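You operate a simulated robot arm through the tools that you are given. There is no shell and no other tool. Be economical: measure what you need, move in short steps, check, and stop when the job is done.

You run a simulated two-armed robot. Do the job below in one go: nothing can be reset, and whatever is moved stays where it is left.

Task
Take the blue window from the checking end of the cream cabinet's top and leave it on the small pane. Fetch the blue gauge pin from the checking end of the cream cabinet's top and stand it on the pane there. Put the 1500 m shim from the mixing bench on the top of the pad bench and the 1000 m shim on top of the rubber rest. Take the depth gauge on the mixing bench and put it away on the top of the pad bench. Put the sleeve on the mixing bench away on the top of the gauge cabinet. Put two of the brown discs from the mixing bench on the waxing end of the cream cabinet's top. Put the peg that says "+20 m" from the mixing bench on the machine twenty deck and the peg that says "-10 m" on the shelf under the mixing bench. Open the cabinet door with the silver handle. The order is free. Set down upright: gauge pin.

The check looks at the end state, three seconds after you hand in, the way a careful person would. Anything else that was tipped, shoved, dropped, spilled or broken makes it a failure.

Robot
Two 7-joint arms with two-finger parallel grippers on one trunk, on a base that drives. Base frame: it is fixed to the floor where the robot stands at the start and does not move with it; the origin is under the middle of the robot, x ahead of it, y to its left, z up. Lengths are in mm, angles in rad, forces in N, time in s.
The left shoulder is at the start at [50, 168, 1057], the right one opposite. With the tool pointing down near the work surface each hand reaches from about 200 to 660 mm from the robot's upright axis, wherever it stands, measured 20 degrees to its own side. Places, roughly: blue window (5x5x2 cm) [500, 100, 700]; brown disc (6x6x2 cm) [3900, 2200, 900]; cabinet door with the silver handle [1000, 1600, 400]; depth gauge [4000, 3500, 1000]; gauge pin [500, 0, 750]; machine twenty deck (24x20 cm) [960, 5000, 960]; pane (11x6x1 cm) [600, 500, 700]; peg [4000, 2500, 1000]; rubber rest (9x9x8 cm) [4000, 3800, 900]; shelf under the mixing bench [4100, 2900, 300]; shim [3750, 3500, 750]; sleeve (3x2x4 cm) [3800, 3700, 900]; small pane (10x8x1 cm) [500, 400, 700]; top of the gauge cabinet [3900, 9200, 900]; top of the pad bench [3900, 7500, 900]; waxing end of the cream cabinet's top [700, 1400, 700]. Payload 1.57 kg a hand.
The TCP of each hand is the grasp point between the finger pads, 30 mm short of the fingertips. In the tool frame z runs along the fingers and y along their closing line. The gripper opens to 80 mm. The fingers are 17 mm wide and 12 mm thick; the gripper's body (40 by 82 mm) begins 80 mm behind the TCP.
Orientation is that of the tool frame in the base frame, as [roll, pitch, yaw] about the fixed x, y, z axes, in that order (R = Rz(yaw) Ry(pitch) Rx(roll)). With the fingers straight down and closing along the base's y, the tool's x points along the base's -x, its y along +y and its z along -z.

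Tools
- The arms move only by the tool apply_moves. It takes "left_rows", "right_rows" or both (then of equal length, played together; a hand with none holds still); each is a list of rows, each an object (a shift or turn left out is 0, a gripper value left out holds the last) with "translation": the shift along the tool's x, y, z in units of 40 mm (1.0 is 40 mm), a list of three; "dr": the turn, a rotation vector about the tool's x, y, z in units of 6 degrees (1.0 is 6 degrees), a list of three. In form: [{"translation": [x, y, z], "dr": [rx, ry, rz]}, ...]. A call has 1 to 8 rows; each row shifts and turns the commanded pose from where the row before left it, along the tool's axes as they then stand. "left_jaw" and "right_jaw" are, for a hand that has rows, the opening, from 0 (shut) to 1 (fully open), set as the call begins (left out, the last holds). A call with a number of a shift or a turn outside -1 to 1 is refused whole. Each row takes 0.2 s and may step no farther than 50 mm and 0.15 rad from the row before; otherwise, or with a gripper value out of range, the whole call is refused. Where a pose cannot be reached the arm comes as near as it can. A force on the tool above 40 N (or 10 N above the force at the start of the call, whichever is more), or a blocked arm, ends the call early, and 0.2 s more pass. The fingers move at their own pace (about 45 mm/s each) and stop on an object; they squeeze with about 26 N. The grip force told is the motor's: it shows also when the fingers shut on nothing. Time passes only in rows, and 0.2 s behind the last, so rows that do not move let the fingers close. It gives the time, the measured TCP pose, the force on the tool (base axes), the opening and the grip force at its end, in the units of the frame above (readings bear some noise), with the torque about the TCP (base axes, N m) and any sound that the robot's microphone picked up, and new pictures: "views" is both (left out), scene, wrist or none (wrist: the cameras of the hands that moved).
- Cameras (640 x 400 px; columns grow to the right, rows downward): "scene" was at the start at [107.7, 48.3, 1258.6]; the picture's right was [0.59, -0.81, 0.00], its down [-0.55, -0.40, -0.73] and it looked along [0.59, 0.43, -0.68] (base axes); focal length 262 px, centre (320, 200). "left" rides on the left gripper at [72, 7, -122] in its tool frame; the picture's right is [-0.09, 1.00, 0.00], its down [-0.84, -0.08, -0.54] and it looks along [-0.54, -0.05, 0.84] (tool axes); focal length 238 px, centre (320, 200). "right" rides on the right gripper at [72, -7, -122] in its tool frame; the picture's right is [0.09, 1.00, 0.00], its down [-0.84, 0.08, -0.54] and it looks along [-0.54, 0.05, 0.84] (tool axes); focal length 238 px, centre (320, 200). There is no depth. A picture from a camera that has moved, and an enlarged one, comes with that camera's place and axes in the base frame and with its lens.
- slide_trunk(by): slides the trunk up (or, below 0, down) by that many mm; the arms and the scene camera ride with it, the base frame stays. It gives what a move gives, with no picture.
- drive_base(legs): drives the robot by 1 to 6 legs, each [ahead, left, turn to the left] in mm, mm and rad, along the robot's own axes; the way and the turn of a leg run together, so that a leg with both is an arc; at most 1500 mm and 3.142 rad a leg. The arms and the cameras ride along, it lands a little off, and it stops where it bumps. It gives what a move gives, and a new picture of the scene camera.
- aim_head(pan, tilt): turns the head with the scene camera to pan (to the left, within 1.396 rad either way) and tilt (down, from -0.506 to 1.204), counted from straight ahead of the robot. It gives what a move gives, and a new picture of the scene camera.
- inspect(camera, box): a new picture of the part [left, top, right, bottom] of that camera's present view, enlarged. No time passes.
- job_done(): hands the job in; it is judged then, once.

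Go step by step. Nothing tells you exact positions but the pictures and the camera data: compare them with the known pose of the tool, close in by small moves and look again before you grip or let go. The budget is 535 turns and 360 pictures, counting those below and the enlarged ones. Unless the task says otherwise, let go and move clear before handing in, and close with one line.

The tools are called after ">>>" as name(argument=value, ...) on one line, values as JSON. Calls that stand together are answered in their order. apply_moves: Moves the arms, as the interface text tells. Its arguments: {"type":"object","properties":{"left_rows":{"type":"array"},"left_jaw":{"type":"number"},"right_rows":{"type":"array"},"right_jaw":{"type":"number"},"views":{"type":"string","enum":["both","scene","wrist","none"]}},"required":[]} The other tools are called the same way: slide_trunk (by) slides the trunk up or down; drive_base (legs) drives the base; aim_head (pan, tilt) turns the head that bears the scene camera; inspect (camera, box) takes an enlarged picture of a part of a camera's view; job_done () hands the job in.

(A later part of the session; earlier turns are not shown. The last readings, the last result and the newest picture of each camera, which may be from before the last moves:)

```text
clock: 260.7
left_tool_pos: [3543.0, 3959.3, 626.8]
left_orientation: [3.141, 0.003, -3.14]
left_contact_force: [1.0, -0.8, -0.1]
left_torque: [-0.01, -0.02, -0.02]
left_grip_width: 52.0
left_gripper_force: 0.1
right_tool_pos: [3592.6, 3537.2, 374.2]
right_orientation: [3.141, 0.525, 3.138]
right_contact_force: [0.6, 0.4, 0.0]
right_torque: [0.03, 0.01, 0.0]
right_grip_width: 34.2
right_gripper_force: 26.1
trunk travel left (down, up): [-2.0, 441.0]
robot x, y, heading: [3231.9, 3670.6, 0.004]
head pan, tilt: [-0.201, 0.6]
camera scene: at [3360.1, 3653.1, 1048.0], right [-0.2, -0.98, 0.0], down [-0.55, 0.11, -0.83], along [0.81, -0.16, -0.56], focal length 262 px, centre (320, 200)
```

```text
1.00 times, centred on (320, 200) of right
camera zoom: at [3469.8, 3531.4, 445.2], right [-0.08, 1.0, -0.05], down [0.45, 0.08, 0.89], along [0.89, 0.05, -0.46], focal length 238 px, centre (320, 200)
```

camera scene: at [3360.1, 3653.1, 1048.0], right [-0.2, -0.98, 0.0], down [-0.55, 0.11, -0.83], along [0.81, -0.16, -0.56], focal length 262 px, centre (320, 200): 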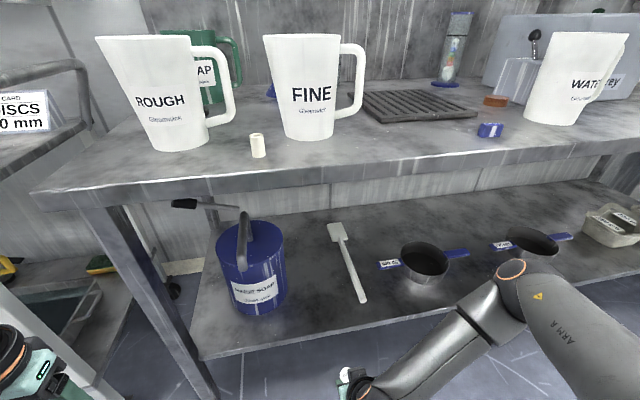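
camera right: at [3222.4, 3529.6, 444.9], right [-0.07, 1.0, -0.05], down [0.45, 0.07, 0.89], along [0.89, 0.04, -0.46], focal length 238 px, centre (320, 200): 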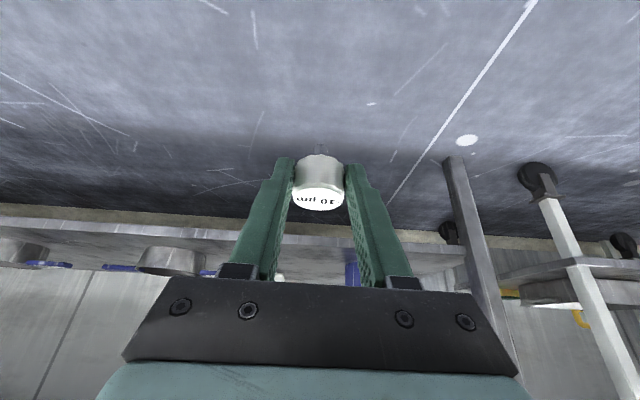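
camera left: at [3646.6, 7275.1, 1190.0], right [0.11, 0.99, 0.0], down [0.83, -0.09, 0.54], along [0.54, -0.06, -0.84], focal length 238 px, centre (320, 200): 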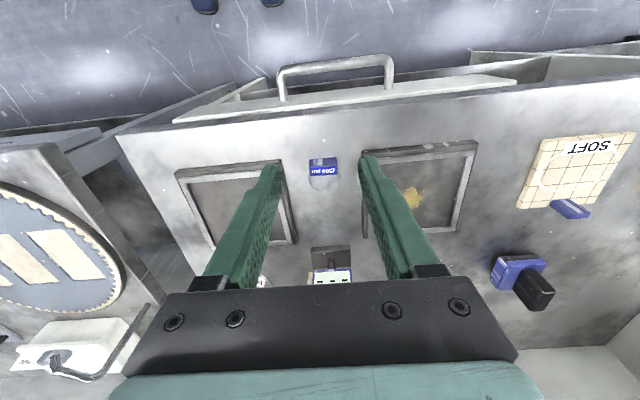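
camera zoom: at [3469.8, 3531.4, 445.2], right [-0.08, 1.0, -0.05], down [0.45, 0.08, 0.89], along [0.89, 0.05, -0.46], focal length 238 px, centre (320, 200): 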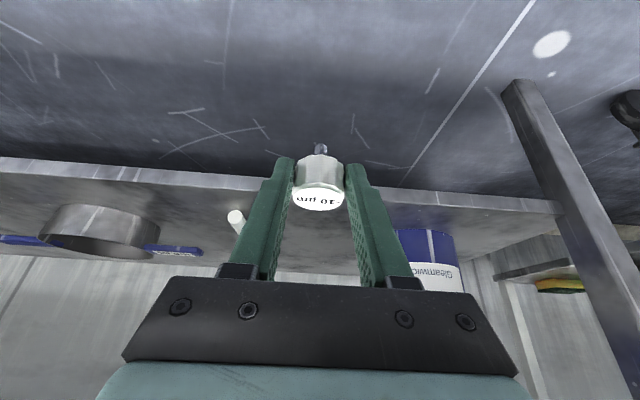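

Shelf top is at about z 262, front x≈3775. I extend the hand 80 mm and down 45 out here, then drive in.

>>> apply_moves(right_rows=[{"translation": [-0.37, 0, 0.66]}, {"translation": [-0.37, 0, 0.66]}, {"translation": [-0.37, 0, 0.66]}, {}], views="none")

>>> drive_base(legs=[[80, 0, -0.004]])

>>> inspect(camera="right", box=[0, 0, 640, 400])

```text
clock: 261.7
left_tool_pos: [3543.6, 3959.1, 626.6]
left_orientation: [3.141, 0.002, -3.135]
left_contact_force: [0.3, 0.4, -1.2]
left_torque: [-0.01, 0.01, -0.02]
left_grip_width: 51.9
left_gripper_force: 0.0
right_tool_pos: [3670.7, 3534.7, 327.5]
right_orientation: [-3.141, 0.522, 3.14]
right_contact_force: [-1.0, 0.1, -1.0]
right_torque: [0.01, 0.02, 0.02]
right_grip_width: 34.2
right_gripper_force: 26.2
trunk travel left (down, up): [-2.0, 441.0]
robot x, y, heading: [3232.4, 3670.3, 0.003]
head pan, tilt: [-0.201, 0.6]
```

```text
clock: 262.8
left_tool_pos: [3623.7, 3958.0, 626.6]
left_orientation: [-3.14, 0.0, 3.139]
left_contact_force: [1.2, -0.3, 0.4]
left_torque: [0.01, -0.01, 0.0]
left_grip_width: 52.0
left_gripper_force: 0.1
right_tool_pos: [3744.6, 3532.9, 326.3]
right_orientation: [3.141, 0.518, 3.132]
right_contact_force: [-14.6, 1.4, -4.1]
right_torque: [0.18, 0.74, 0.07]
right_grip_width: 34.5
right_gripper_force: 25.6
trunk travel left (down, up): [-2.0, 441.0]
robot x, y, heading: [3310.5, 3670.4, 0.002]
head pan, tilt: [-0.201, 0.6]
camera scene: at [3437.8, 3652.4, 1047.9], right [-0.2, -0.98, 0.0], down [-0.55, 0.11, -0.82], along [0.81, -0.17, -0.57], focal length 262 px, centre (320, 200)
```

scene: 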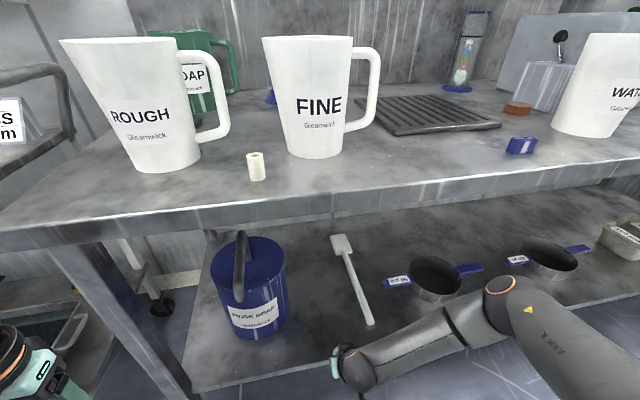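

```text
1.00 times, centred on (320, 200) of right
camera zoom: at [3621.6, 3527.2, 398.6], right [-0.07, 1.0, -0.04], down [0.46, 0.07, 0.88], along [0.88, 0.04, -0.46], focal length 238 px, centre (320, 200)
```

zoom: 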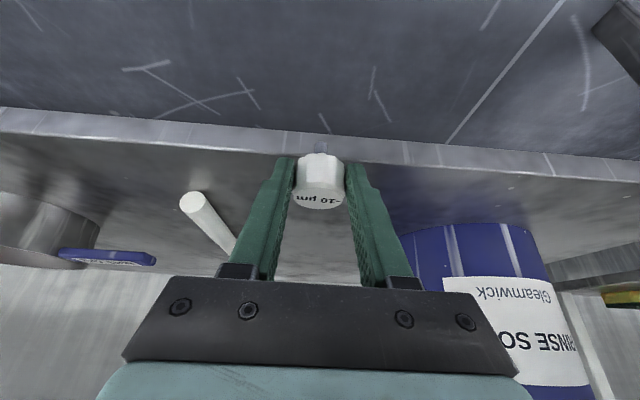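

The fingers touched the shelf lip — the shelf is higher than I estimated. I back off, raise the hand and look.

>>> drive_base(legs=[[-40, 0, 0]])

>>> apply_moves(right_rows=[{"translation": [-0.25, 0, -0.43]}, {"translation": [-0.25, 0, -0.43]}, {"translation": [-0.25, 0, -0.43]}, {}], views="wrist")

```text
clock: 263.6
left_tool_pos: [3583.2, 3958.1, 628.1]
left_orientation: [3.141, 0.001, 3.14]
left_contact_force: [-0.4, -1.3, -0.4]
left_torque: [-0.02, -0.01, 0.0]
left_grip_width: 51.9
left_gripper_force: 0.2
right_tool_pos: [3705.4, 3533.1, 327.3]
right_orientation: [3.14, 0.516, 3.132]
right_contact_force: [0.5, 0.5, -0.7]
right_torque: [0.01, 0.03, -0.04]
right_grip_width: 34.1
right_gripper_force: 26.1
trunk travel left (down, up): [-2.0, 441.0]
robot x, y, heading: [3272.3, 3671.0, 0.006]
head pan, tilt: [-0.201, 0.6]
camera scene: at [3398.3, 3652.5, 1048.0], right [-0.2, -0.98, 0.0], down [-0.55, 0.11, -0.82], along [0.81, -0.17, -0.57], focal length 262 px, centre (320, 200)
```

scene: 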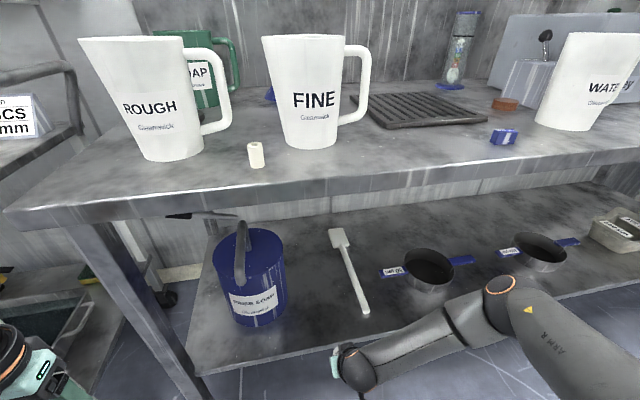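

```text
clock: 264.6
left_tool_pos: [3583.0, 3958.9, 628.0]
left_orientation: [-3.141, 0.003, 3.139]
left_contact_force: [-0.4, -0.3, 0.2]
left_torque: [0.01, -0.01, -0.04]
left_grip_width: 52.1
left_gripper_force: 0.0
right_tool_pos: [3707.5, 3531.7, 387.1]
right_orientation: [3.137, 0.518, 3.132]
right_contact_force: [1.0, -0.3, 0.4]
right_torque: [-0.02, 0.04, -0.02]
right_grip_width: 34.2
right_gripper_force: 26.1
trunk travel left (down, up): [-2.0, 441.0]
robot x, y, heading: [3273.4, 3670.0, -0.0]
head pan, tilt: [-0.201, 0.6]
camera right: at [3584.0, 3526.8, 459.1], right [-0.07, 1.0, -0.04], down [0.46, 0.07, 0.89], along [0.89, 0.04, -0.46], focal length 238 px, centre (320, 200)
```

right: 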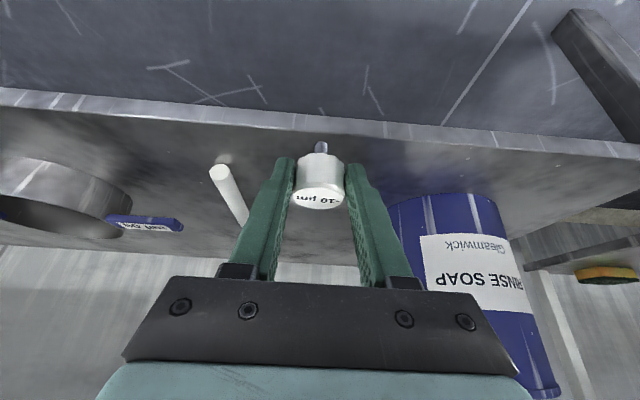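

The shelf top is at z≈301, its front at x≈3758. I drive in 120 mm at safe height.

>>> drive_base(legs=[[118, 0, 0]])

>>> apply_moves(right_rows=[{"translation": [0.15, 0, 0.25]}, {}], views="both")

```text
clock: 265.9
left_tool_pos: [3680.3, 3955.4, 627.2]
left_orientation: [-3.139, -0.009, 3.13]
left_contact_force: [-0.6, 0.1, 0.3]
left_torque: [0.01, -0.01, 0.01]
left_grip_width: 51.9
left_gripper_force: 0.2
right_tool_pos: [3814.3, 3535.5, 387.2]
right_orientation: [3.14, 0.52, 3.139]
right_contact_force: [-0.2, 0.9, 0.5]
right_torque: [0.02, 0.02, -0.03]
right_grip_width: 34.0
right_gripper_force: 25.8
trunk travel left (down, up): [-2.0, 441.0]
robot x, y, heading: [3378.5, 3671.1, 0.003]
head pan, tilt: [-0.201, 0.6]
stopped in leg 1: the robot was blocked; the commanded pose is now the measured one
camera scene: at [3504.0, 3653.6, 1048.1], right [-0.2, -0.98, 0.0], down [-0.55, 0.11, -0.83], along [0.81, -0.16, -0.56], focal length 262 px, centre (320, 200)
```

scene: 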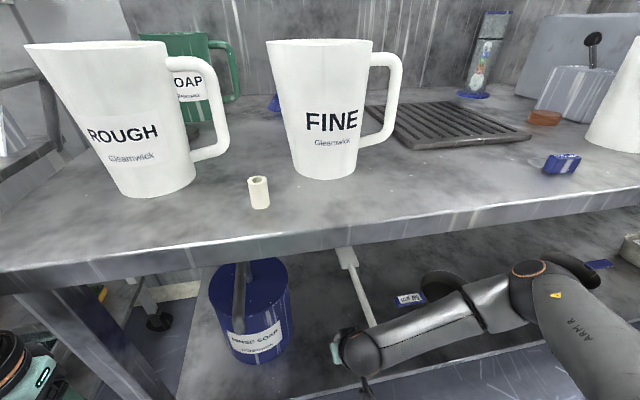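

```text
clock: 266.5
left_tool_pos: [3679.2, 3955.7, 626.7]
left_orientation: [-3.138, -0.007, 3.132]
left_contact_force: [-0.6, 0.4, 0.3]
left_torque: [-0.02, 0.0, 0.03]
left_grip_width: 51.8
left_gripper_force: 0.1
right_tool_pos: [3815.1, 3533.9, 377.2]
right_orientation: [3.141, 0.521, 3.14]
right_contact_force: [-0.3, 0.5, -0.6]
right_torque: [-0.01, -0.01, -0.02]
right_grip_width: 33.9
right_gripper_force: 25.7
trunk travel left (down, up): [-2.0, 441.0]
robot x, y, heading: [3378.7, 3667.2, 0.003]
head pan, tilt: [-0.201, 0.6]
camera scene: at [3503.5, 3653.5, 1048.4], right [-0.2, -0.98, 0.0], down [-0.55, 0.11, -0.83], along [0.81, -0.16, -0.56], focal length 262 px, centre (320, 200)
camera right: at [3691.9, 3528.6, 447.6], right [-0.08, 1.0, -0.05], down [0.46, 0.08, 0.89], along [0.89, 0.05, -0.46], focal length 238 px, centre (320, 200)
```

scene: 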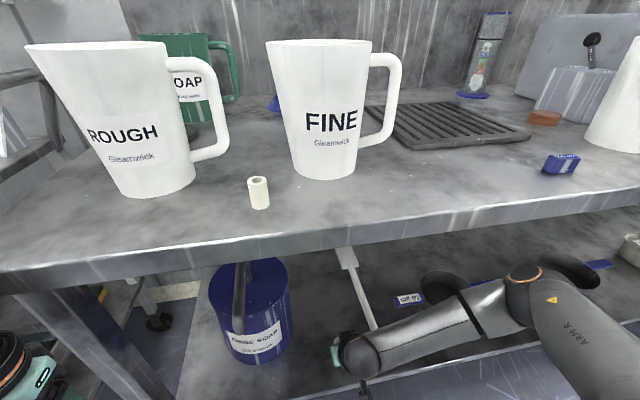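
right: 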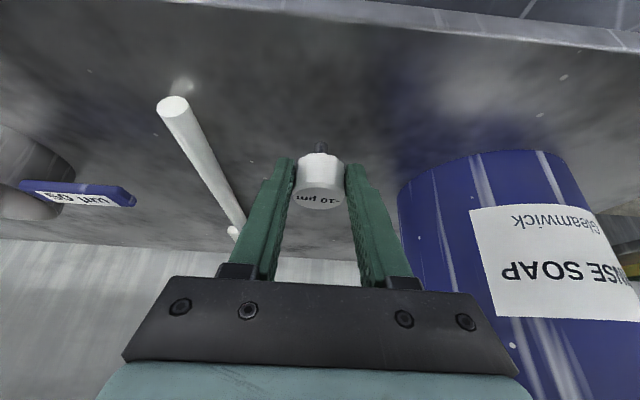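

The base got blocked at x≈3379 (probably the left arm or torso at an edge). I back off 20 mm at once and look to the left.

>>> drive_base(legs=[[-20, 0, 0]])

>>> aim_head(pan=0.7, tilt=0.75)

```text
clock: 267.3
left_tool_pos: [3661.4, 3957.6, 625.6]
left_orientation: [-3.138, -0.012, 3.133]
left_contact_force: [0.1, 0.5, -0.4]
left_torque: [-0.02, -0.03, -0.01]
left_grip_width: 51.9
left_gripper_force: 0.1
right_tool_pos: [3795.1, 3534.4, 375.5]
right_orientation: [-3.141, 0.517, 3.139]
right_contact_force: [-0.3, -0.3, -0.3]
right_torque: [-0.01, 0.03, -0.01]
right_grip_width: 34.2
right_gripper_force: 26.2
trunk travel left (down, up): [-2.0, 441.0]
robot x, y, heading: [3360.2, 3668.3, 0.003]
head pan, tilt: [-0.201, 0.6]
camera scene: at [3485.6, 3653.3, 1048.0], right [-0.2, -0.98, 0.0], down [-0.55, 0.11, -0.83], along [0.81, -0.16, -0.56], focal length 262 px, centre (320, 200)
```

scene: 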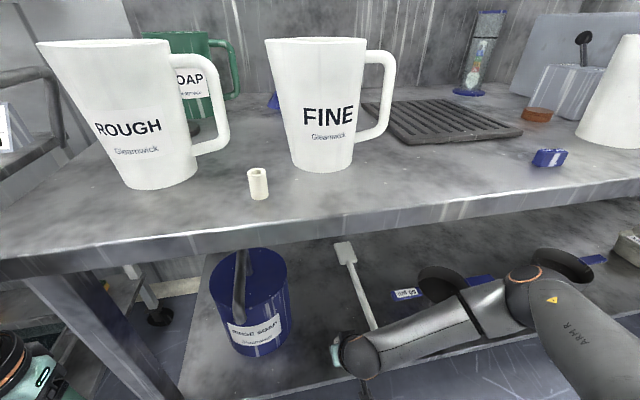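

```text
clock: 268.5
left_tool_pos: [3661.9, 3957.0, 626.2]
left_orientation: [-3.138, -0.012, 3.132]
left_contact_force: [-0.1, -0.1, 0.5]
left_torque: [0.0, 0.01, -0.02]
left_grip_width: 52.0
left_gripper_force: 0.0
right_tool_pos: [3794.5, 3533.7, 375.7]
right_orientation: [3.14, 0.519, 3.139]
right_contact_force: [0.8, -0.1, 0.2]
right_torque: [0.01, 0.0, -0.02]
right_grip_width: 34.2
right_gripper_force: 26.1
trunk travel left (down, up): [-2.0, 441.0]
robot x, y, heading: [3359.4, 3671.2, 0.003]
head pan, tilt: [0.7, 0.75]
camera scene: at [3462.2, 3724.2, 1035.1], right [0.65, -0.76, 0.0], down [-0.52, -0.44, -0.73], along [0.56, 0.47, -0.68], focal length 262 px, centre (320, 200)
```

scene: 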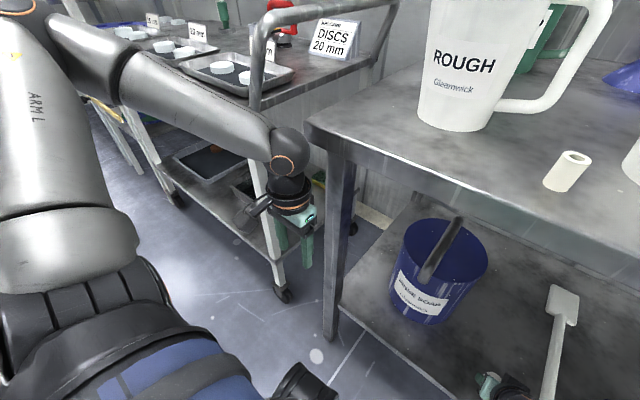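

Clear now; the left wrist had come against the bench corner. I extend the right hand 30 mm and lower the peg toward the shelf.

>>> apply_moves(right_rows=[{"translation": [-0.1, 0, 0.6]}, {"translation": [-0.05, 0, 0.5]}, {}], views="wrist")

```text
clock: 269.3
left_tool_pos: [3662.0, 3956.2, 627.1]
left_orientation: [-3.139, -0.013, 3.133]
left_contact_force: [0.2, 0.1, 0.3]
left_torque: [-0.03, -0.03, 0.0]
left_grip_width: 52.0
left_gripper_force: 0.0
right_tool_pos: [3823.3, 3534.8, 340.3]
right_orientation: [3.138, 0.517, 3.139]
right_contact_force: [0.4, -0.2, -0.9]
right_torque: [0.02, 0.01, 0.0]
right_grip_width: 34.2
right_gripper_force: 25.9
trunk travel left (down, up): [-2.0, 441.0]
robot x, y, heading: [3358.4, 3669.9, 0.0]
head pan, tilt: [0.7, 0.75]
camera right: at [3701.0, 3528.3, 411.3], right [-0.08, 1.0, -0.04], down [0.46, 0.08, 0.88], along [0.88, 0.05, -0.46], focal length 238 px, centre (320, 200)
```

right: 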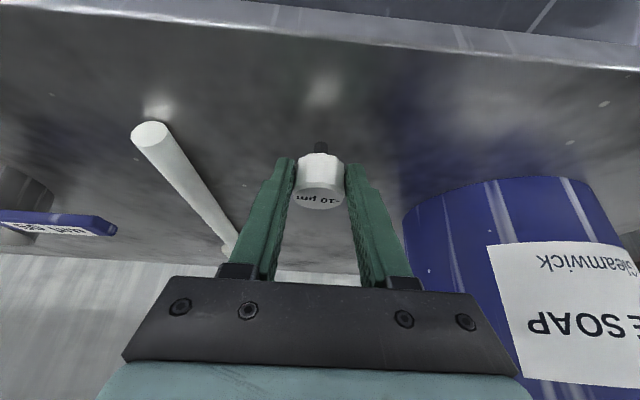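

>>> apply_moves(right_rows=[{"translation": [0.05, 0, 0.087]}, {}], views="none")

>>> apply_moves(right_rows=[{"translation": [0.05, 0, 0.087]}, {}], views="none")

>>> apply_moves(right_rows=[{"translation": [0.04, 0, 0.07]}, {}], views="wrist")

```text
clock: 269.9
left_tool_pos: [3660.7, 3956.9, 626.3]
left_orientation: [-3.137, -0.012, 3.134]
left_contact_force: [-0.4, 0.4, -0.3]
left_torque: [0.0, -0.02, 0.01]
left_grip_width: 51.8
left_gripper_force: 0.0
right_tool_pos: [3823.8, 3534.1, 335.8]
right_orientation: [3.141, 0.518, 3.139]
right_contact_force: [-0.4, -0.9, -0.4]
right_torque: [0.0, 0.05, 0.0]
right_grip_width: 34.3
right_gripper_force: 26.7
trunk travel left (down, up): [-2.0, 441.0]
robot x, y, heading: [3360.2, 3667.8, -0.0]
head pan, tilt: [0.7, 0.75]
```

```text
clock: 270.5
left_tool_pos: [3661.0, 3957.4, 626.9]
left_orientation: [-3.138, -0.01, 3.133]
left_contact_force: [0.7, -0.6, 0.4]
left_torque: [-0.02, 0.01, 0.0]
left_grip_width: 51.8
left_gripper_force: 0.0
right_tool_pos: [3823.5, 3534.5, 333.7]
right_orientation: [3.14, 0.522, 3.139]
right_contact_force: [2.1, 0.2, 8.1]
right_torque: [0.09, -0.27, 0.02]
right_grip_width: 34.1
right_gripper_force: 26.1
trunk travel left (down, up): [-2.0, 441.0]
robot x, y, heading: [3352.9, 3671.4, 0.004]
head pan, tilt: [0.7, 0.75]
```

```text
clock: 271.1
left_tool_pos: [3662.4, 3957.3, 627.0]
left_orientation: [-3.138, -0.011, 3.134]
left_contact_force: [0.1, 0.4, -0.4]
left_torque: [0.0, -0.03, 0.03]
left_grip_width: 52.3
left_gripper_force: 0.1
right_tool_pos: [3822.7, 3535.7, 329.4]
right_orientation: [3.141, 0.521, 3.137]
right_contact_force: [3.6, -0.7, 8.8]
right_torque: [0.01, -0.36, -0.03]
right_grip_width: 34.4
right_gripper_force: 25.8
trunk travel left (down, up): [-2.0, 441.0]
robot x, y, heading: [3356.3, 3671.1, -0.0]
head pan, tilt: [0.7, 0.75]
camera right: at [3699.8, 3528.1, 401.2], right [-0.08, 1.0, -0.05], down [0.46, 0.08, 0.89], along [0.89, 0.05, -0.46], focal length 238 px, centre (320, 200)
```

right: 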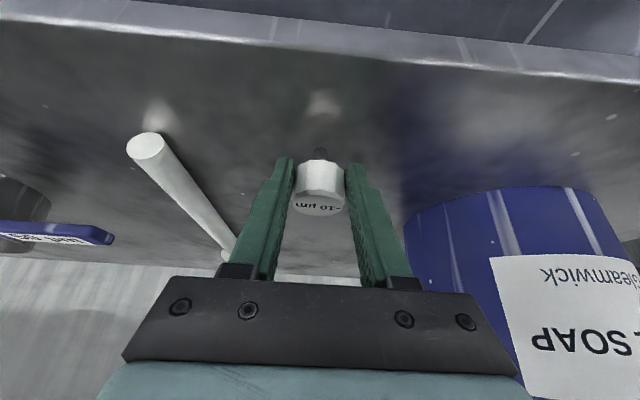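

>>> apply_moves(right_rows=[{"translation": [-0.03, 0, -0.055]}, {}], views="none")

>>> apply_moves(right_rows=[{}, {}, {}], right_jaw=0.65, views="wrist")

```text
clock: 271.7
left_tool_pos: [3662.1, 3956.7, 626.3]
left_orientation: [-3.137, -0.012, 3.134]
left_contact_force: [-0.9, -0.6, 0.2]
left_torque: [-0.02, 0.0, 0.05]
left_grip_width: 52.0
left_gripper_force: 0.0
right_tool_pos: [3820.9, 3534.3, 330.2]
right_orientation: [3.141, 0.513, 3.138]
right_contact_force: [0.1, 0.0, -0.3]
right_torque: [-0.03, -0.01, -0.01]
right_grip_width: 34.3
right_gripper_force: 25.6
trunk travel left (down, up): [-2.0, 441.0]
robot x, y, heading: [3357.6, 3672.3, 0.01]
head pan, tilt: [0.7, 0.75]
```

```text
clock: 272.5
left_tool_pos: [3662.6, 3958.1, 626.7]
left_orientation: [-3.137, -0.012, 3.133]
left_contact_force: [0.0, -0.4, 0.4]
left_torque: [0.02, -0.01, 0.0]
left_grip_width: 51.9
left_gripper_force: 0.1
right_tool_pos: [3820.0, 3534.4, 331.7]
right_orientation: [-3.141, 0.516, 3.138]
right_contact_force: [-0.5, 0.1, 0.1]
right_torque: [0.0, 0.03, -0.02]
right_grip_width: 52.0
right_gripper_force: 0.1
trunk travel left (down, up): [-2.0, 441.0]
robot x, y, heading: [3360.3, 3668.4, -0.002]
head pan, tilt: [0.7, 0.75]
camera right: at [3699.3, 3528.1, 402.9], right [-0.08, 1.0, -0.05], down [0.46, 0.08, 0.88], along [0.88, 0.05, -0.46], focal length 238 px, centre (320, 200)
```

right: 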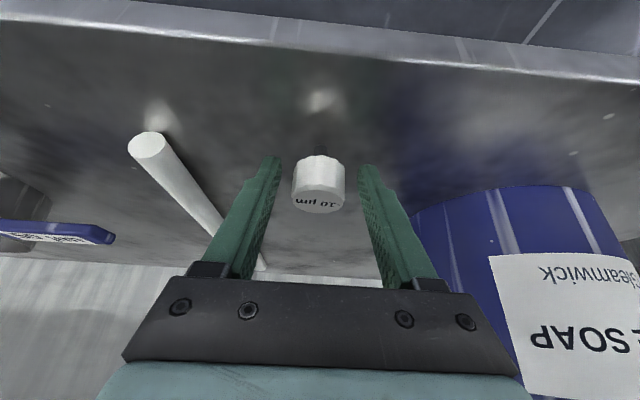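

The peg stands on the shelf. I retract along the tool axis and drive back out.

>>> apply_moves(right_rows=[{"translation": [0, 0, -0.6]}, {"translation": [0, 0, -0.9]}, {"translation": [0.3, 0, -0.3]}], views="none")

>>> drive_base(legs=[[-400, 0, 0]])

>>> aim_head(pan=0.1, tilt=0.55)

>>> slide_trunk(by=357)

```text
clock: 273.3
left_tool_pos: [3661.9, 3956.7, 626.5]
left_orientation: [-3.138, -0.012, 3.132]
left_contact_force: [0.5, -0.2, -0.1]
left_torque: [-0.01, 0.01, 0.02]
left_grip_width: 52.2
left_gripper_force: 0.0
right_tool_pos: [3776.3, 3535.5, 385.0]
right_orientation: [3.141, 0.518, 3.137]
right_contact_force: [-0.8, 0.2, -0.2]
right_torque: [0.01, -0.01, -0.03]
right_grip_width: 51.9
right_gripper_force: 0.1
trunk travel left (down, up): [-2.0, 441.0]
robot x, y, heading: [3356.8, 3669.9, 0.005]
head pan, tilt: [0.7, 0.75]
```

```text
clock: 275.8
left_tool_pos: [3260.9, 3956.5, 626.3]
left_orientation: [-3.137, -0.012, 3.133]
left_contact_force: [-0.2, 0.9, -0.4]
left_torque: [0.0, 0.0, -0.02]
left_grip_width: 52.1
left_gripper_force: 0.1
right_tool_pos: [3374.2, 3535.4, 385.2]
right_orientation: [-3.142, 0.518, 3.141]
right_contact_force: [1.0, 0.1, 0.8]
right_torque: [-0.01, 0.02, -0.02]
right_grip_width: 51.9
right_gripper_force: 0.2
trunk travel left (down, up): [-2.0, 441.0]
robot x, y, heading: [2957.8, 3670.1, 0.001]
head pan, tilt: [0.7, 0.75]
camera scene: at [3061.8, 3723.2, 1035.1], right [0.65, -0.76, 0.0], down [-0.52, -0.44, -0.73], along [0.56, 0.47, -0.68], focal length 262 px, centre (320, 200)
```

scene: 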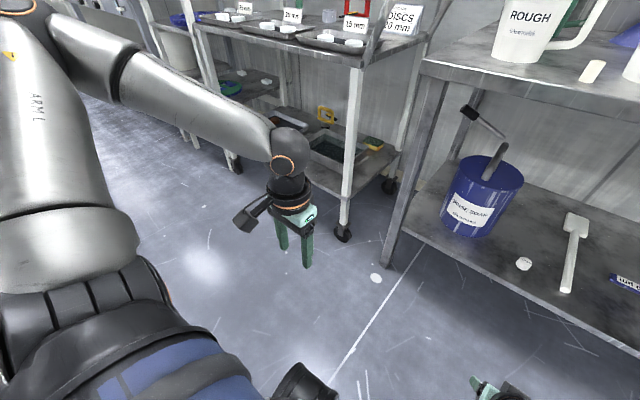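

```text
clock: 276.8
left_tool_pos: [3261.5, 3956.5, 625.0]
left_orientation: [-3.138, -0.011, 3.132]
left_contact_force: [-0.4, -0.4, 0.0]
left_torque: [-0.03, 0.03, 0.01]
left_grip_width: 52.1
left_gripper_force: 0.1
right_tool_pos: [3375.2, 3533.7, 384.5]
right_orientation: [3.139, 0.518, 3.139]
right_contact_force: [-0.3, -0.6, -0.2]
right_torque: [0.0, 0.03, -0.01]
right_grip_width: 52.2
right_gripper_force: 0.2
trunk travel left (down, up): [-2.0, 441.0]
robot x, y, heading: [2957.4, 3671.0, 0.001]
head pan, tilt: [0.099, 0.55]
camera scene: at [3087.8, 3678.9, 1052.5], right [0.1, -0.99, 0.0], down [-0.52, -0.05, -0.85], along [0.85, 0.09, -0.52], focal length 262 px, centre (320, 200)
```

scene: 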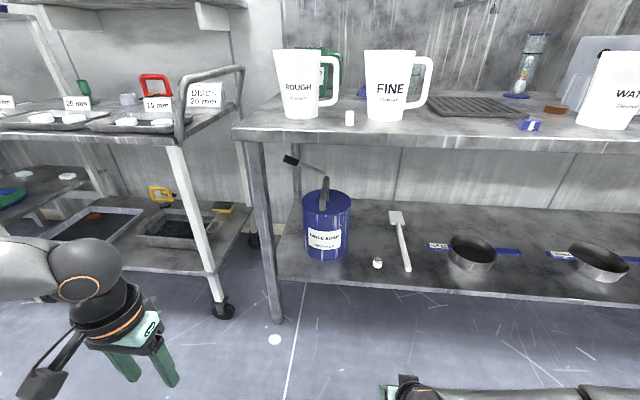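

```text
clock: 280.3
left_tool_pos: [3260.7, 3955.6, 983.0]
left_orientation: [-3.138, -0.013, 3.134]
left_contact_force: [0.0, 0.7, 0.4]
left_torque: [-0.02, -0.01, 0.03]
left_grip_width: 51.8
left_gripper_force: 0.0
right_tool_pos: [3375.0, 3535.3, 741.9]
right_orientation: [3.14, 0.518, 3.138]
right_contact_force: [-0.2, 0.0, 0.3]
right_torque: [0.01, -0.02, -0.02]
right_grip_width: 52.5
right_gripper_force: 0.0
trunk travel left (down, up): [-359.0, 84.0]
robot x, y, heading: [2956.0, 3670.7, 0.006]
head pan, tilt: [0.099, 0.55]
```

Peg −10 stands on the shelf. I straighten and raise the right hand, then go for the sleeve with the left.

>>> apply_moves(right_rows=[{"dr": [0, 1, 0], "translation": [0.5, 0, -0.5]}, {"dr": [0, 1, 0], "translation": [0.5, 0, -0.5]}, {"dr": [0, 1, 0], "translation": [0.5, 0, -0.5]}, {"dr": [0, 1, 0], "translation": [0.5, 0, -0.5]}, {"dr": [0, 0.95, 0], "translation": [0, 0, -0.9]}, {"translation": [0, 0, -1]}, {"translation": [0, 0, -1]}, {"translation": [0, 0, -1]}], right_jaw=1, views="none")

>>> apply_moves(right_rows=[{"translation": [0, -0.5, -1]}, {"translation": [0, -0.5, -1]}, {"translation": [0, -0.5, -0.5]}], left_rows=[{"translation": [0, 0, -0.5]}, {"translation": [0, 0, -0.5]}, {}], left_jaw=1, views="none")

>>> drive_base(legs=[[0, -285, 0], [380, 0, -0.006]])

```text
clock: 282.1
left_tool_pos: [3261.8, 3956.5, 983.4]
left_orientation: [-3.14, -0.01, 3.133]
left_contact_force: [-1.2, -1.4, -0.5]
left_torque: [0.0, 0.01, 0.01]
left_grip_width: 51.9
left_gripper_force: 0.1
right_tool_pos: [3270.3, 3534.0, 943.1]
right_orientation: [-3.141, -0.002, 3.138]
right_contact_force: [1.0, 0.2, 0.0]
right_torque: [0.01, 0.03, 0.02]
right_grip_width: 80.1
right_gripper_force: 0.0
trunk travel left (down, up): [-359.0, 84.0]
robot x, y, heading: [2957.8, 3671.2, 0.01]
head pan, tilt: [0.099, 0.55]
```

```text
clock: 282.9
left_tool_pos: [3260.8, 3956.3, 1022.4]
left_orientation: [-3.138, -0.009, 3.132]
left_contact_force: [0.1, 0.9, -0.8]
left_torque: [-0.01, 0.0, -0.01]
left_grip_width: 80.0
left_gripper_force: 0.0
right_tool_pos: [3267.9, 3475.3, 1042.9]
right_orientation: [-3.141, -0.004, 3.139]
right_contact_force: [-0.1, -0.3, 0.6]
right_torque: [0.03, -0.02, -0.03]
right_grip_width: 79.8
right_gripper_force: 0.1
trunk travel left (down, up): [-359.0, 84.0]
robot x, y, heading: [2955.8, 3674.8, 0.001]
head pan, tilt: [0.099, 0.55]
```

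```text
clock: 286.8
left_tool_pos: [3625.6, 3676.0, 1022.6]
left_orientation: [-3.139, -0.012, 3.134]
left_contact_force: [0.3, 0.3, -0.7]
left_torque: [0.01, 0.0, 0.01]
left_grip_width: 80.0
left_gripper_force: 0.0
right_tool_pos: [3633.1, 3194.5, 1042.1]
right_orientation: [3.14, -0.001, 3.14]
right_contact_force: [-0.2, 0.9, 0.4]
right_torque: [-0.01, 0.02, -0.01]
right_grip_width: 80.3
right_gripper_force: 0.0
trunk travel left (down, up): [-359.0, 84.0]
robot x, y, heading: [3325.7, 3389.9, 0.007]
head pan, tilt: [0.099, 0.55]
camera scene: at [3453.2, 3397.8, 1409.4], right [0.1, -0.99, 0.0], down [-0.52, -0.05, -0.85], along [0.85, 0.09, -0.52], focal length 262 px, centre (320, 200)
```

scene: 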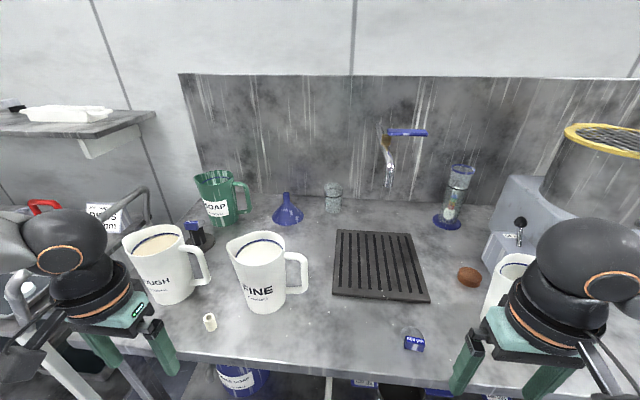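

>>> apply_moves(left_rows=[{"translation": [-0.9, -0.05, 0.1]}, {"translation": [-0.9, -0.05, 0.1]}, {"translation": [-0.8, -0.05, 0.1]}, {}], views="wrist")

```text
clock: 287.8
left_tool_pos: [3731.6, 3671.5, 1005.1]
left_orientation: [-3.138, -0.009, 3.132]
left_contact_force: [-0.3, 0.0, 0.6]
left_torque: [0.0, 0.01, 0.03]
left_grip_width: 80.3
left_gripper_force: 0.0
right_tool_pos: [3633.1, 3192.9, 1043.3]
right_orientation: [3.141, -0.001, 3.138]
right_contact_force: [0.1, -0.4, -0.3]
right_torque: [-0.01, 0.0, 0.03]
right_grip_width: 80.0
right_gripper_force: 0.1
trunk travel left (down, up): [-359.0, 84.0]
robot x, y, heading: [3319.9, 3385.4, 0.003]
head pan, tilt: [0.099, 0.55]
camera left: at [3660.3, 3676.8, 1128.8], right [0.1, 0.99, 0.0], down [0.84, -0.08, 0.53], along [0.53, -0.06, -0.85], focal length 238 px, centre (320, 200)
```

left: 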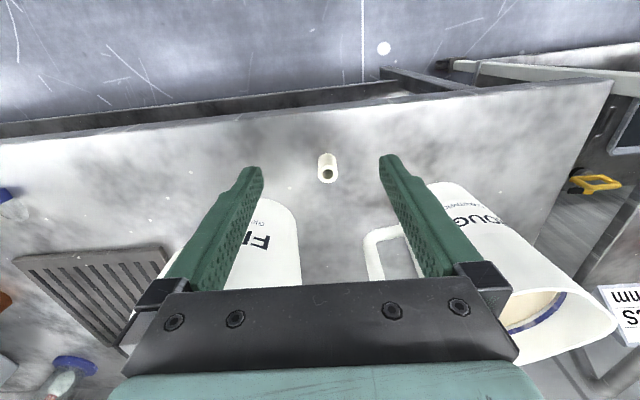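

>>> apply_moves(left_rows=[{"translation": [-0.42, 0.02, 0.6]}, {"translation": [-0.42, 0, 0.6]}, {"translation": [0, 0, 0.6]}, {"translation": [0, 0, 0.45]}, {}], views="wrist")

```text
clock: 289.0
left_tool_pos: [3765.1, 3671.3, 915.7]
left_orientation: [-3.139, -0.01, 3.133]
left_contact_force: [-0.3, 0.3, 0.0]
left_torque: [0.0, -0.01, -0.02]
left_grip_width: 80.0
left_gripper_force: 0.1
right_tool_pos: [3634.0, 3193.6, 1041.9]
right_orientation: [-3.14, -0.003, 3.141]
right_contact_force: [0.5, 0.1, -0.8]
right_torque: [0.01, 0.02, -0.02]
right_grip_width: 80.0
right_gripper_force: 0.0
trunk travel left (down, up): [-359.0, 84.0]
robot x, y, heading: [3323.0, 3386.4, 0.005]
head pan, tilt: [0.099, 0.55]
camera left: at [3693.3, 3677.1, 1039.4], right [0.1, 0.99, 0.0], down [0.84, -0.08, 0.53], along [0.53, -0.06, -0.85], focal length 238 px, centre (320, 200)
```

left: 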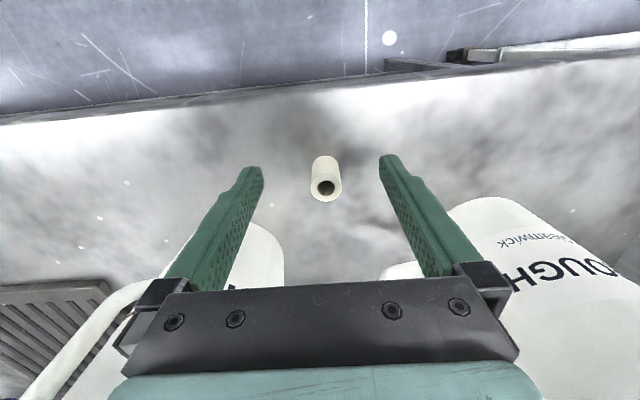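

>>> apply_moves(left_rows=[{}, {}, {}, {}, {}], left_jaw=0, views="wrist")

```text
clock: 290.2
left_tool_pos: [3763.6, 3670.8, 917.5]
left_orientation: [-3.138, -0.012, 3.133]
left_contact_force: [0.2, -0.3, -0.5]
left_torque: [0.03, -0.01, -0.02]
left_grip_width: 0.0
left_gripper_force: 14.9
right_tool_pos: [3633.8, 3193.9, 1042.2]
right_orientation: [-3.141, -0.002, 3.14]
right_contact_force: [-0.8, -0.3, -0.3]
right_torque: [-0.04, -0.02, 0.0]
right_grip_width: 79.8
right_gripper_force: 0.0
trunk travel left (down, up): [-359.0, 84.0]
robot x, y, heading: [3322.8, 3387.9, 0.004]
head pan, tilt: [0.099, 0.55]
camera left: at [3693.3, 3677.2, 1039.6], right [0.1, 0.99, 0.0], down [0.84, -0.08, 0.53], along [0.53, -0.06, -0.85], focal length 238 px, centre (320, 200)
```

left: 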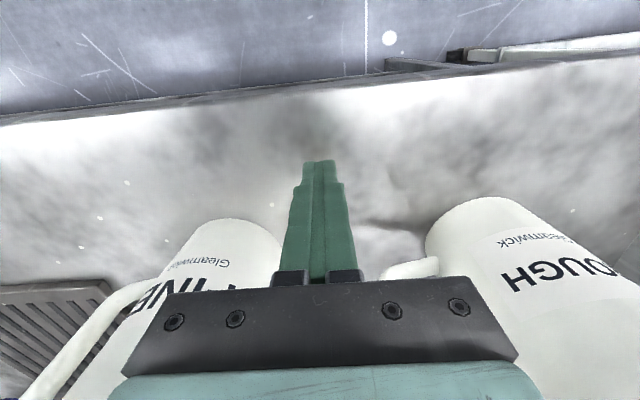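

The fingers shut on nothing and the sleeve isn't visible. I look from the scene camera before moving.

>>> inspect(camera="scene", box=[100, 240, 340, 390])

>>> aim_head(pan=0.5, tilt=0.8)

```text
2.67 times, centred on (220, 315) of scene
camera zoom: at [3452.6, 3397.8, 1409.5], right [0.1, -0.99, 0.0], down [-0.52, -0.05, -0.85], along [0.85, 0.09, -0.52], focal length 698 px, centre (587, -107)
```

zoom: 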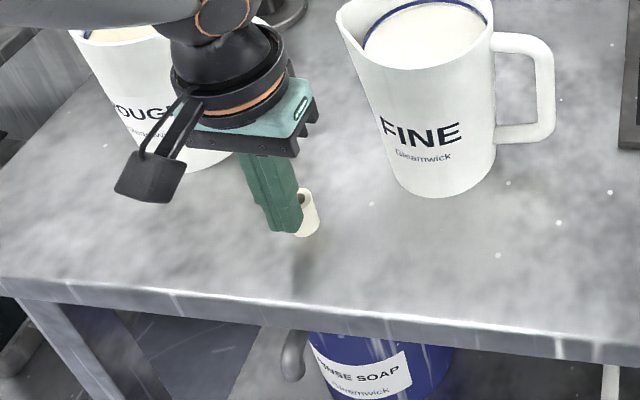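

```text
clock: 291.0
left_tool_pos: [3764.3, 3671.1, 916.7]
left_orientation: [-3.137, -0.012, 3.133]
left_contact_force: [0.1, -0.1, 0.2]
left_torque: [-0.01, -0.01, 0.01]
left_grip_width: 0.0
left_gripper_force: 21.0
right_tool_pos: [3632.7, 3193.3, 1044.4]
right_orientation: [3.141, -0.002, 3.14]
right_contact_force: [-0.4, 0.5, 0.0]
right_torque: [0.01, -0.03, 0.01]
right_grip_width: 80.1
right_gripper_force: 0.0
trunk travel left (down, up): [-359.0, 84.0]
robot x, y, heading: [3324.9, 3388.6, 0.001]
head pan, tilt: [0.499, 0.799]
camera scene: at [3434.0, 3427.4, 1388.2], right [0.48, -0.88, 0.0], down [-0.63, -0.34, -0.7], along [0.61, 0.34, -0.72], focal length 262 px, centre (320, 200)
```

scene: 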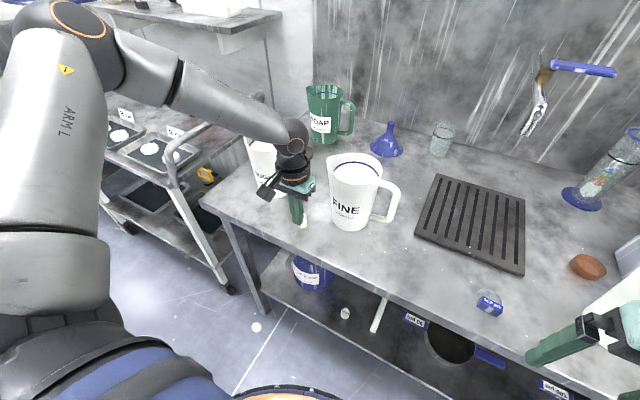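

The sleeve still stands, just beside/behind the fingers. I open, lift, and re-measure.

>>> apply_moves(left_rows=[{"translation": [0, 0, -0.7]}, {"translation": [0, 0, -0.8]}, {}], views="none")

>>> apply_moves(left_rows=[{}, {}, {}, {}], left_jaw=1, views="wrist")

>>> inspect(camera="left", box=[250, 100, 410, 220])

>>> inspect(camera="scene", box=[230, 150, 370, 250])

```text
clock: 291.8
left_tool_pos: [3763.6, 3669.5, 978.0]
left_orientation: [-3.138, -0.012, 3.132]
left_contact_force: [-1.3, 0.3, 0.1]
left_torque: [-0.01, 0.0, -0.01]
left_grip_width: 0.1
left_gripper_force: 21.5
right_tool_pos: [3632.8, 3193.8, 1042.5]
right_orientation: [-3.139, -0.003, 3.14]
right_contact_force: [0.8, -0.2, -1.1]
right_torque: [-0.02, 0.01, -0.02]
right_grip_width: 79.9
right_gripper_force: 0.1
trunk travel left (down, up): [-359.0, 84.0]
robot x, y, heading: [3322.5, 3390.0, -0.0]
head pan, tilt: [0.499, 0.799]
```

```text
clock: 292.8
left_tool_pos: [3763.4, 3669.3, 978.6]
left_orientation: [-3.139, -0.013, 3.133]
left_contact_force: [0.1, 0.5, 0.7]
left_torque: [0.0, 0.02, -0.03]
left_grip_width: 79.9
left_gripper_force: 0.1
right_tool_pos: [3634.0, 3192.4, 1042.5]
right_orientation: [-3.141, -0.002, 3.14]
right_contact_force: [0.6, 0.6, 0.1]
right_torque: [0.01, 0.02, 0.02]
right_grip_width: 80.1
right_gripper_force: 0.1
trunk travel left (down, up): [-359.0, 84.0]
robot x, y, heading: [3324.4, 3389.5, 0.007]
head pan, tilt: [0.499, 0.799]
camera left: at [3692.9, 3675.5, 1100.6], right [0.1, 0.99, 0.0], down [0.84, -0.08, 0.53], along [0.53, -0.06, -0.85], focal length 238 px, centre (320, 200)
```

left: 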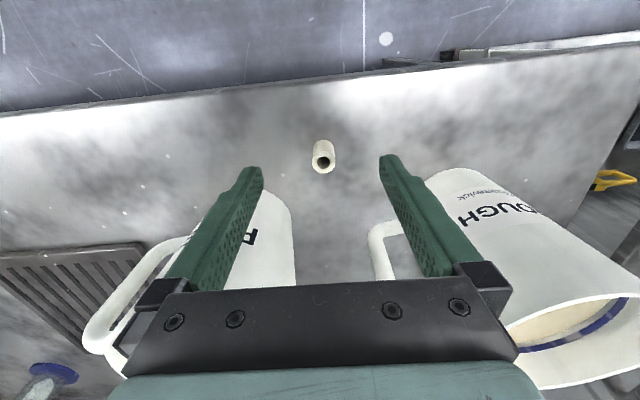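

```text
3.33 times, centred on (330, 160) of left
camera zoom: at [3692.9, 3675.5, 1100.6], right [0.1, 0.99, 0.0], down [0.84, -0.08, 0.53], along [0.53, -0.06, -0.85], focal length 794 px, centre (287, 333)
```

zoom: 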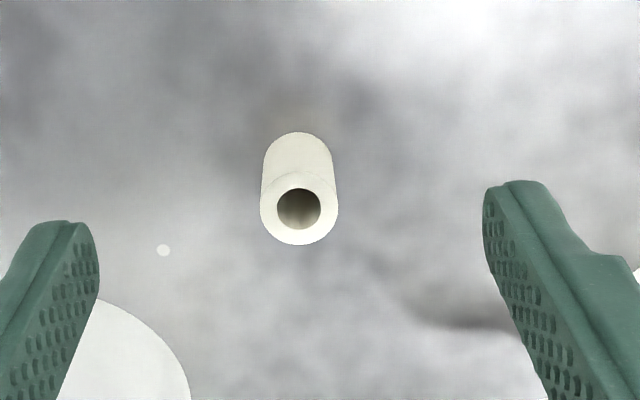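

```text
4.00 times, centred on (300, 200) of scene
camera zoom: at [3434.0, 3427.4, 1388.1], right [0.48, -0.88, 0.0], down [-0.63, -0.35, -0.7], along [0.61, 0.34, -0.72], focal length 1048 px, centre (400, 200)
```

zoom: 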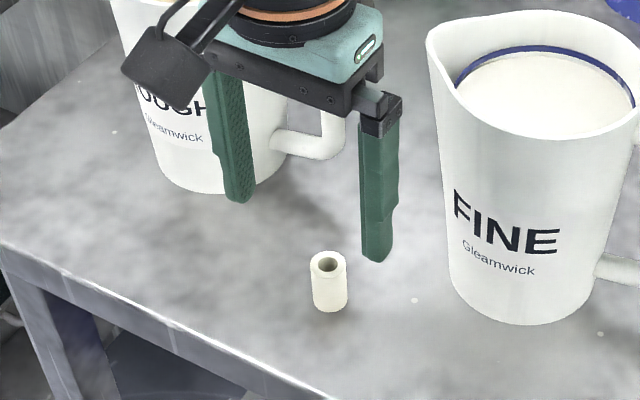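

The sleeve had been squeezed 10 mm forward and now stands at about (3775,3669). I re-centre a little further forward and grasp deeper.

>>> apply_moves(left_rows=[{"translation": [-0.4, 0, 0.3]}, {"translation": [0, 0, 0.7]}, {"translation": [0, 0, 0.68]}, {}], views="wrist")

>>> inspect(camera="scene", box=[250, 160, 350, 240])

```text
clock: 293.8
left_tool_pos: [3778.8, 3667.5, 910.6]
left_orientation: [-3.139, -0.011, 3.133]
left_contact_force: [0.3, -0.4, -0.7]
left_torque: [-0.02, 0.0, -0.02]
left_grip_width: 80.1
left_gripper_force: 0.0
right_tool_pos: [3633.2, 3193.6, 1042.8]
right_orientation: [3.141, -0.001, 3.141]
right_contact_force: [-0.9, -0.6, 0.3]
right_torque: [0.02, -0.01, 0.0]
right_grip_width: 79.9
right_gripper_force: 0.1
trunk travel left (down, up): [-359.0, 84.0]
robot x, y, heading: [3321.3, 3386.2, 0.004]
head pan, tilt: [0.499, 0.799]
camera left: at [3708.1, 3674.2, 1032.7], right [0.1, 0.99, 0.0], down [0.84, -0.08, 0.53], along [0.53, -0.06, -0.85], focal length 238 px, centre (320, 200)
```

left: 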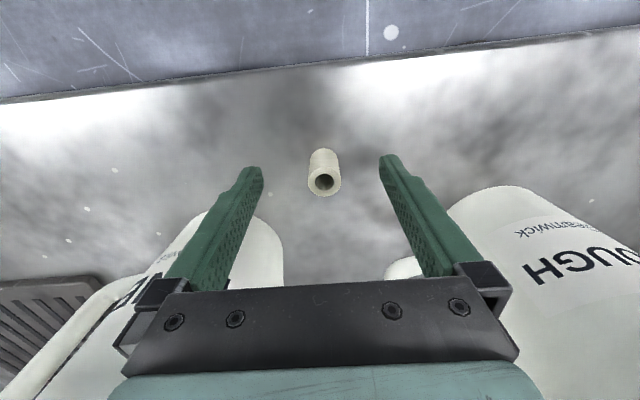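

```text
5.00 times, centred on (300, 200) of scene
camera zoom: at [3433.8, 3427.4, 1388.2], right [0.48, -0.88, 0.0], down [-0.63, -0.35, -0.7], along [0.61, 0.34, -0.72], focal length 1310 px, centre (420, 200)
```

zoom: 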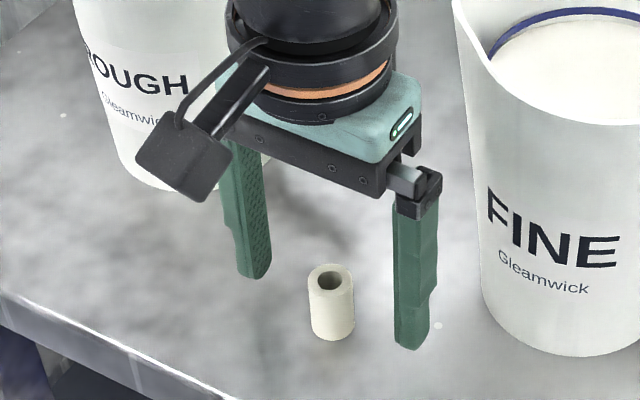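

By direct comparison the sleeve's centre is about 9 mm behind the hand's centre now. I re-centre and close in stages, watching it.

>>> apply_moves(left_rows=[{"translation": [0.22, 0.03, 0]}, {}, {}, {}], left_jaw=0.42, views="wrist")

>>> inspect(camera="left", box=[250, 120, 410, 220])

```text
clock: 294.8
left_tool_pos: [3769.7, 3668.4, 911.0]
left_orientation: [-3.138, -0.011, 3.132]
left_contact_force: [0.3, 0.3, 0.0]
left_torque: [-0.01, 0.01, 0.02]
left_grip_width: 33.7
left_gripper_force: 0.2
right_tool_pos: [3633.3, 3193.9, 1042.1]
right_orientation: [-3.141, -0.002, 3.138]
right_contact_force: [0.2, 0.2, 0.5]
right_torque: [-0.02, -0.02, 0.01]
right_grip_width: 79.9
right_gripper_force: 0.1
trunk travel left (down, up): [-359.0, 84.0]
robot x, y, heading: [3321.9, 3389.4, 0.002]
head pan, tilt: [0.499, 0.799]
camera left: at [3699.6, 3675.5, 1032.4], right [0.1, 0.99, 0.0], down [0.84, -0.08, 0.53], along [0.53, -0.06, -0.85], focal length 238 px, centre (320, 200)
```

left: 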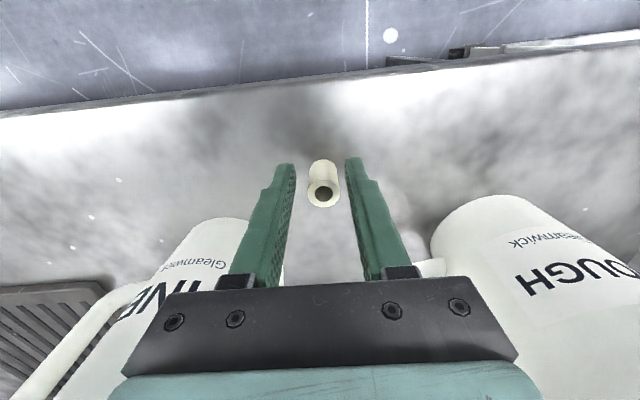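

```text
4.00 times, centred on (330, 170) of left
camera zoom: at [3699.6, 3675.5, 1032.4], right [0.1, 0.99, 0.0], down [0.84, -0.08, 0.53], along [0.53, -0.06, -0.85], focal length 953 px, centre (280, 320)
```

zoom: 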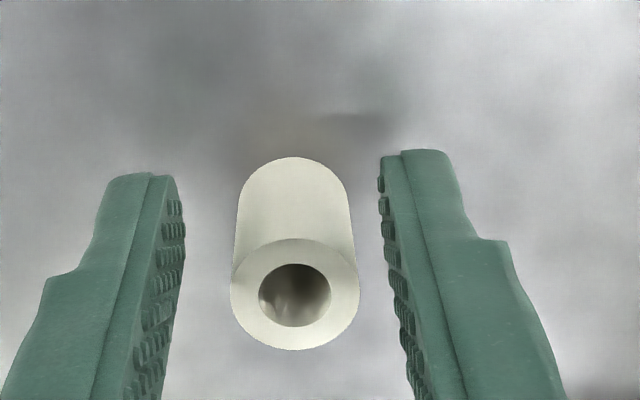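

>>> apply_moves(left_rows=[{"translation": [0, 0.06, 0]}, {}, {}], left_jaw=0.29, views="none")

>>> apply_moves(left_rows=[{}, {}], left_jaw=0.22, views="wrist")

>>> inspect(camera="left", box=[250, 120, 410, 220])

```text
clock: 295.6
left_tool_pos: [3770.7, 3671.0, 909.6]
left_orientation: [-3.139, -0.012, 3.133]
left_contact_force: [-0.1, 0.6, -0.1]
left_torque: [0.0, -0.01, 0.0]
left_grip_width: 23.3
left_gripper_force: 0.0
right_tool_pos: [3632.6, 3193.4, 1042.1]
right_orientation: [3.141, -0.002, 3.14]
right_contact_force: [-0.7, 0.8, 0.4]
right_torque: [-0.01, 0.02, 0.01]
right_grip_width: 80.0
right_gripper_force: 0.1
trunk travel left (down, up): [-359.0, 84.0]
robot x, y, heading: [3324.5, 3389.6, 0.007]
head pan, tilt: [0.499, 0.799]
```

```text
clock: 296.2
left_tool_pos: [3770.0, 3672.1, 909.9]
left_orientation: [-3.139, -0.013, 3.133]
left_contact_force: [-0.7, 0.9, 0.4]
left_torque: [-0.03, 0.01, -0.03]
left_grip_width: 17.8
left_gripper_force: 0.0
right_tool_pos: [3632.6, 3193.2, 1043.1]
right_orientation: [-3.141, -0.001, 3.14]
right_contact_force: [0.0, -0.2, -0.6]
right_torque: [-0.02, 0.0, -0.01]
right_grip_width: 79.7
right_gripper_force: 0.0
trunk travel left (down, up): [-359.0, 84.0]
robot x, y, heading: [3323.7, 3387.6, -0.001]
head pan, tilt: [0.499, 0.799]
camera left: at [3699.1, 3677.6, 1032.5], right [0.1, 0.99, 0.0], down [0.84, -0.08, 0.53], along [0.53, -0.06, -0.85], focal length 238 px, centre (320, 200)
```

left: 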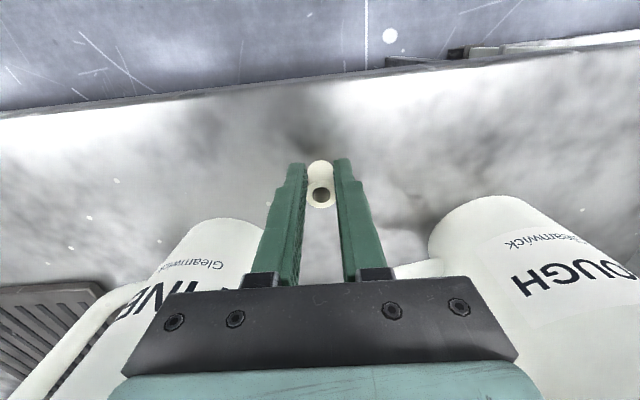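

```text
4.00 times, centred on (330, 170) of left
camera zoom: at [3699.1, 3677.6, 1032.5], right [0.1, 0.99, 0.0], down [0.84, -0.08, 0.53], along [0.53, -0.06, -0.85], focal length 953 px, centre (280, 320)
```

zoom: 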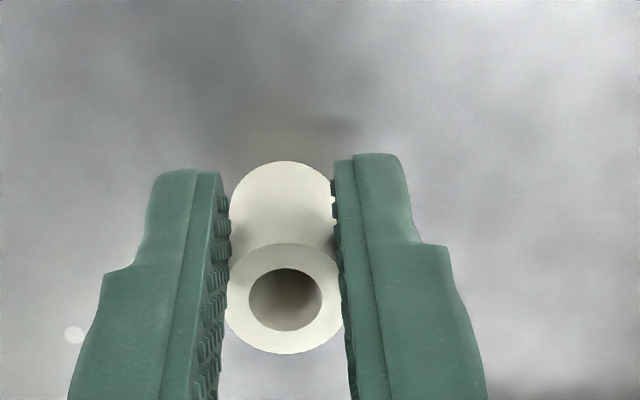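

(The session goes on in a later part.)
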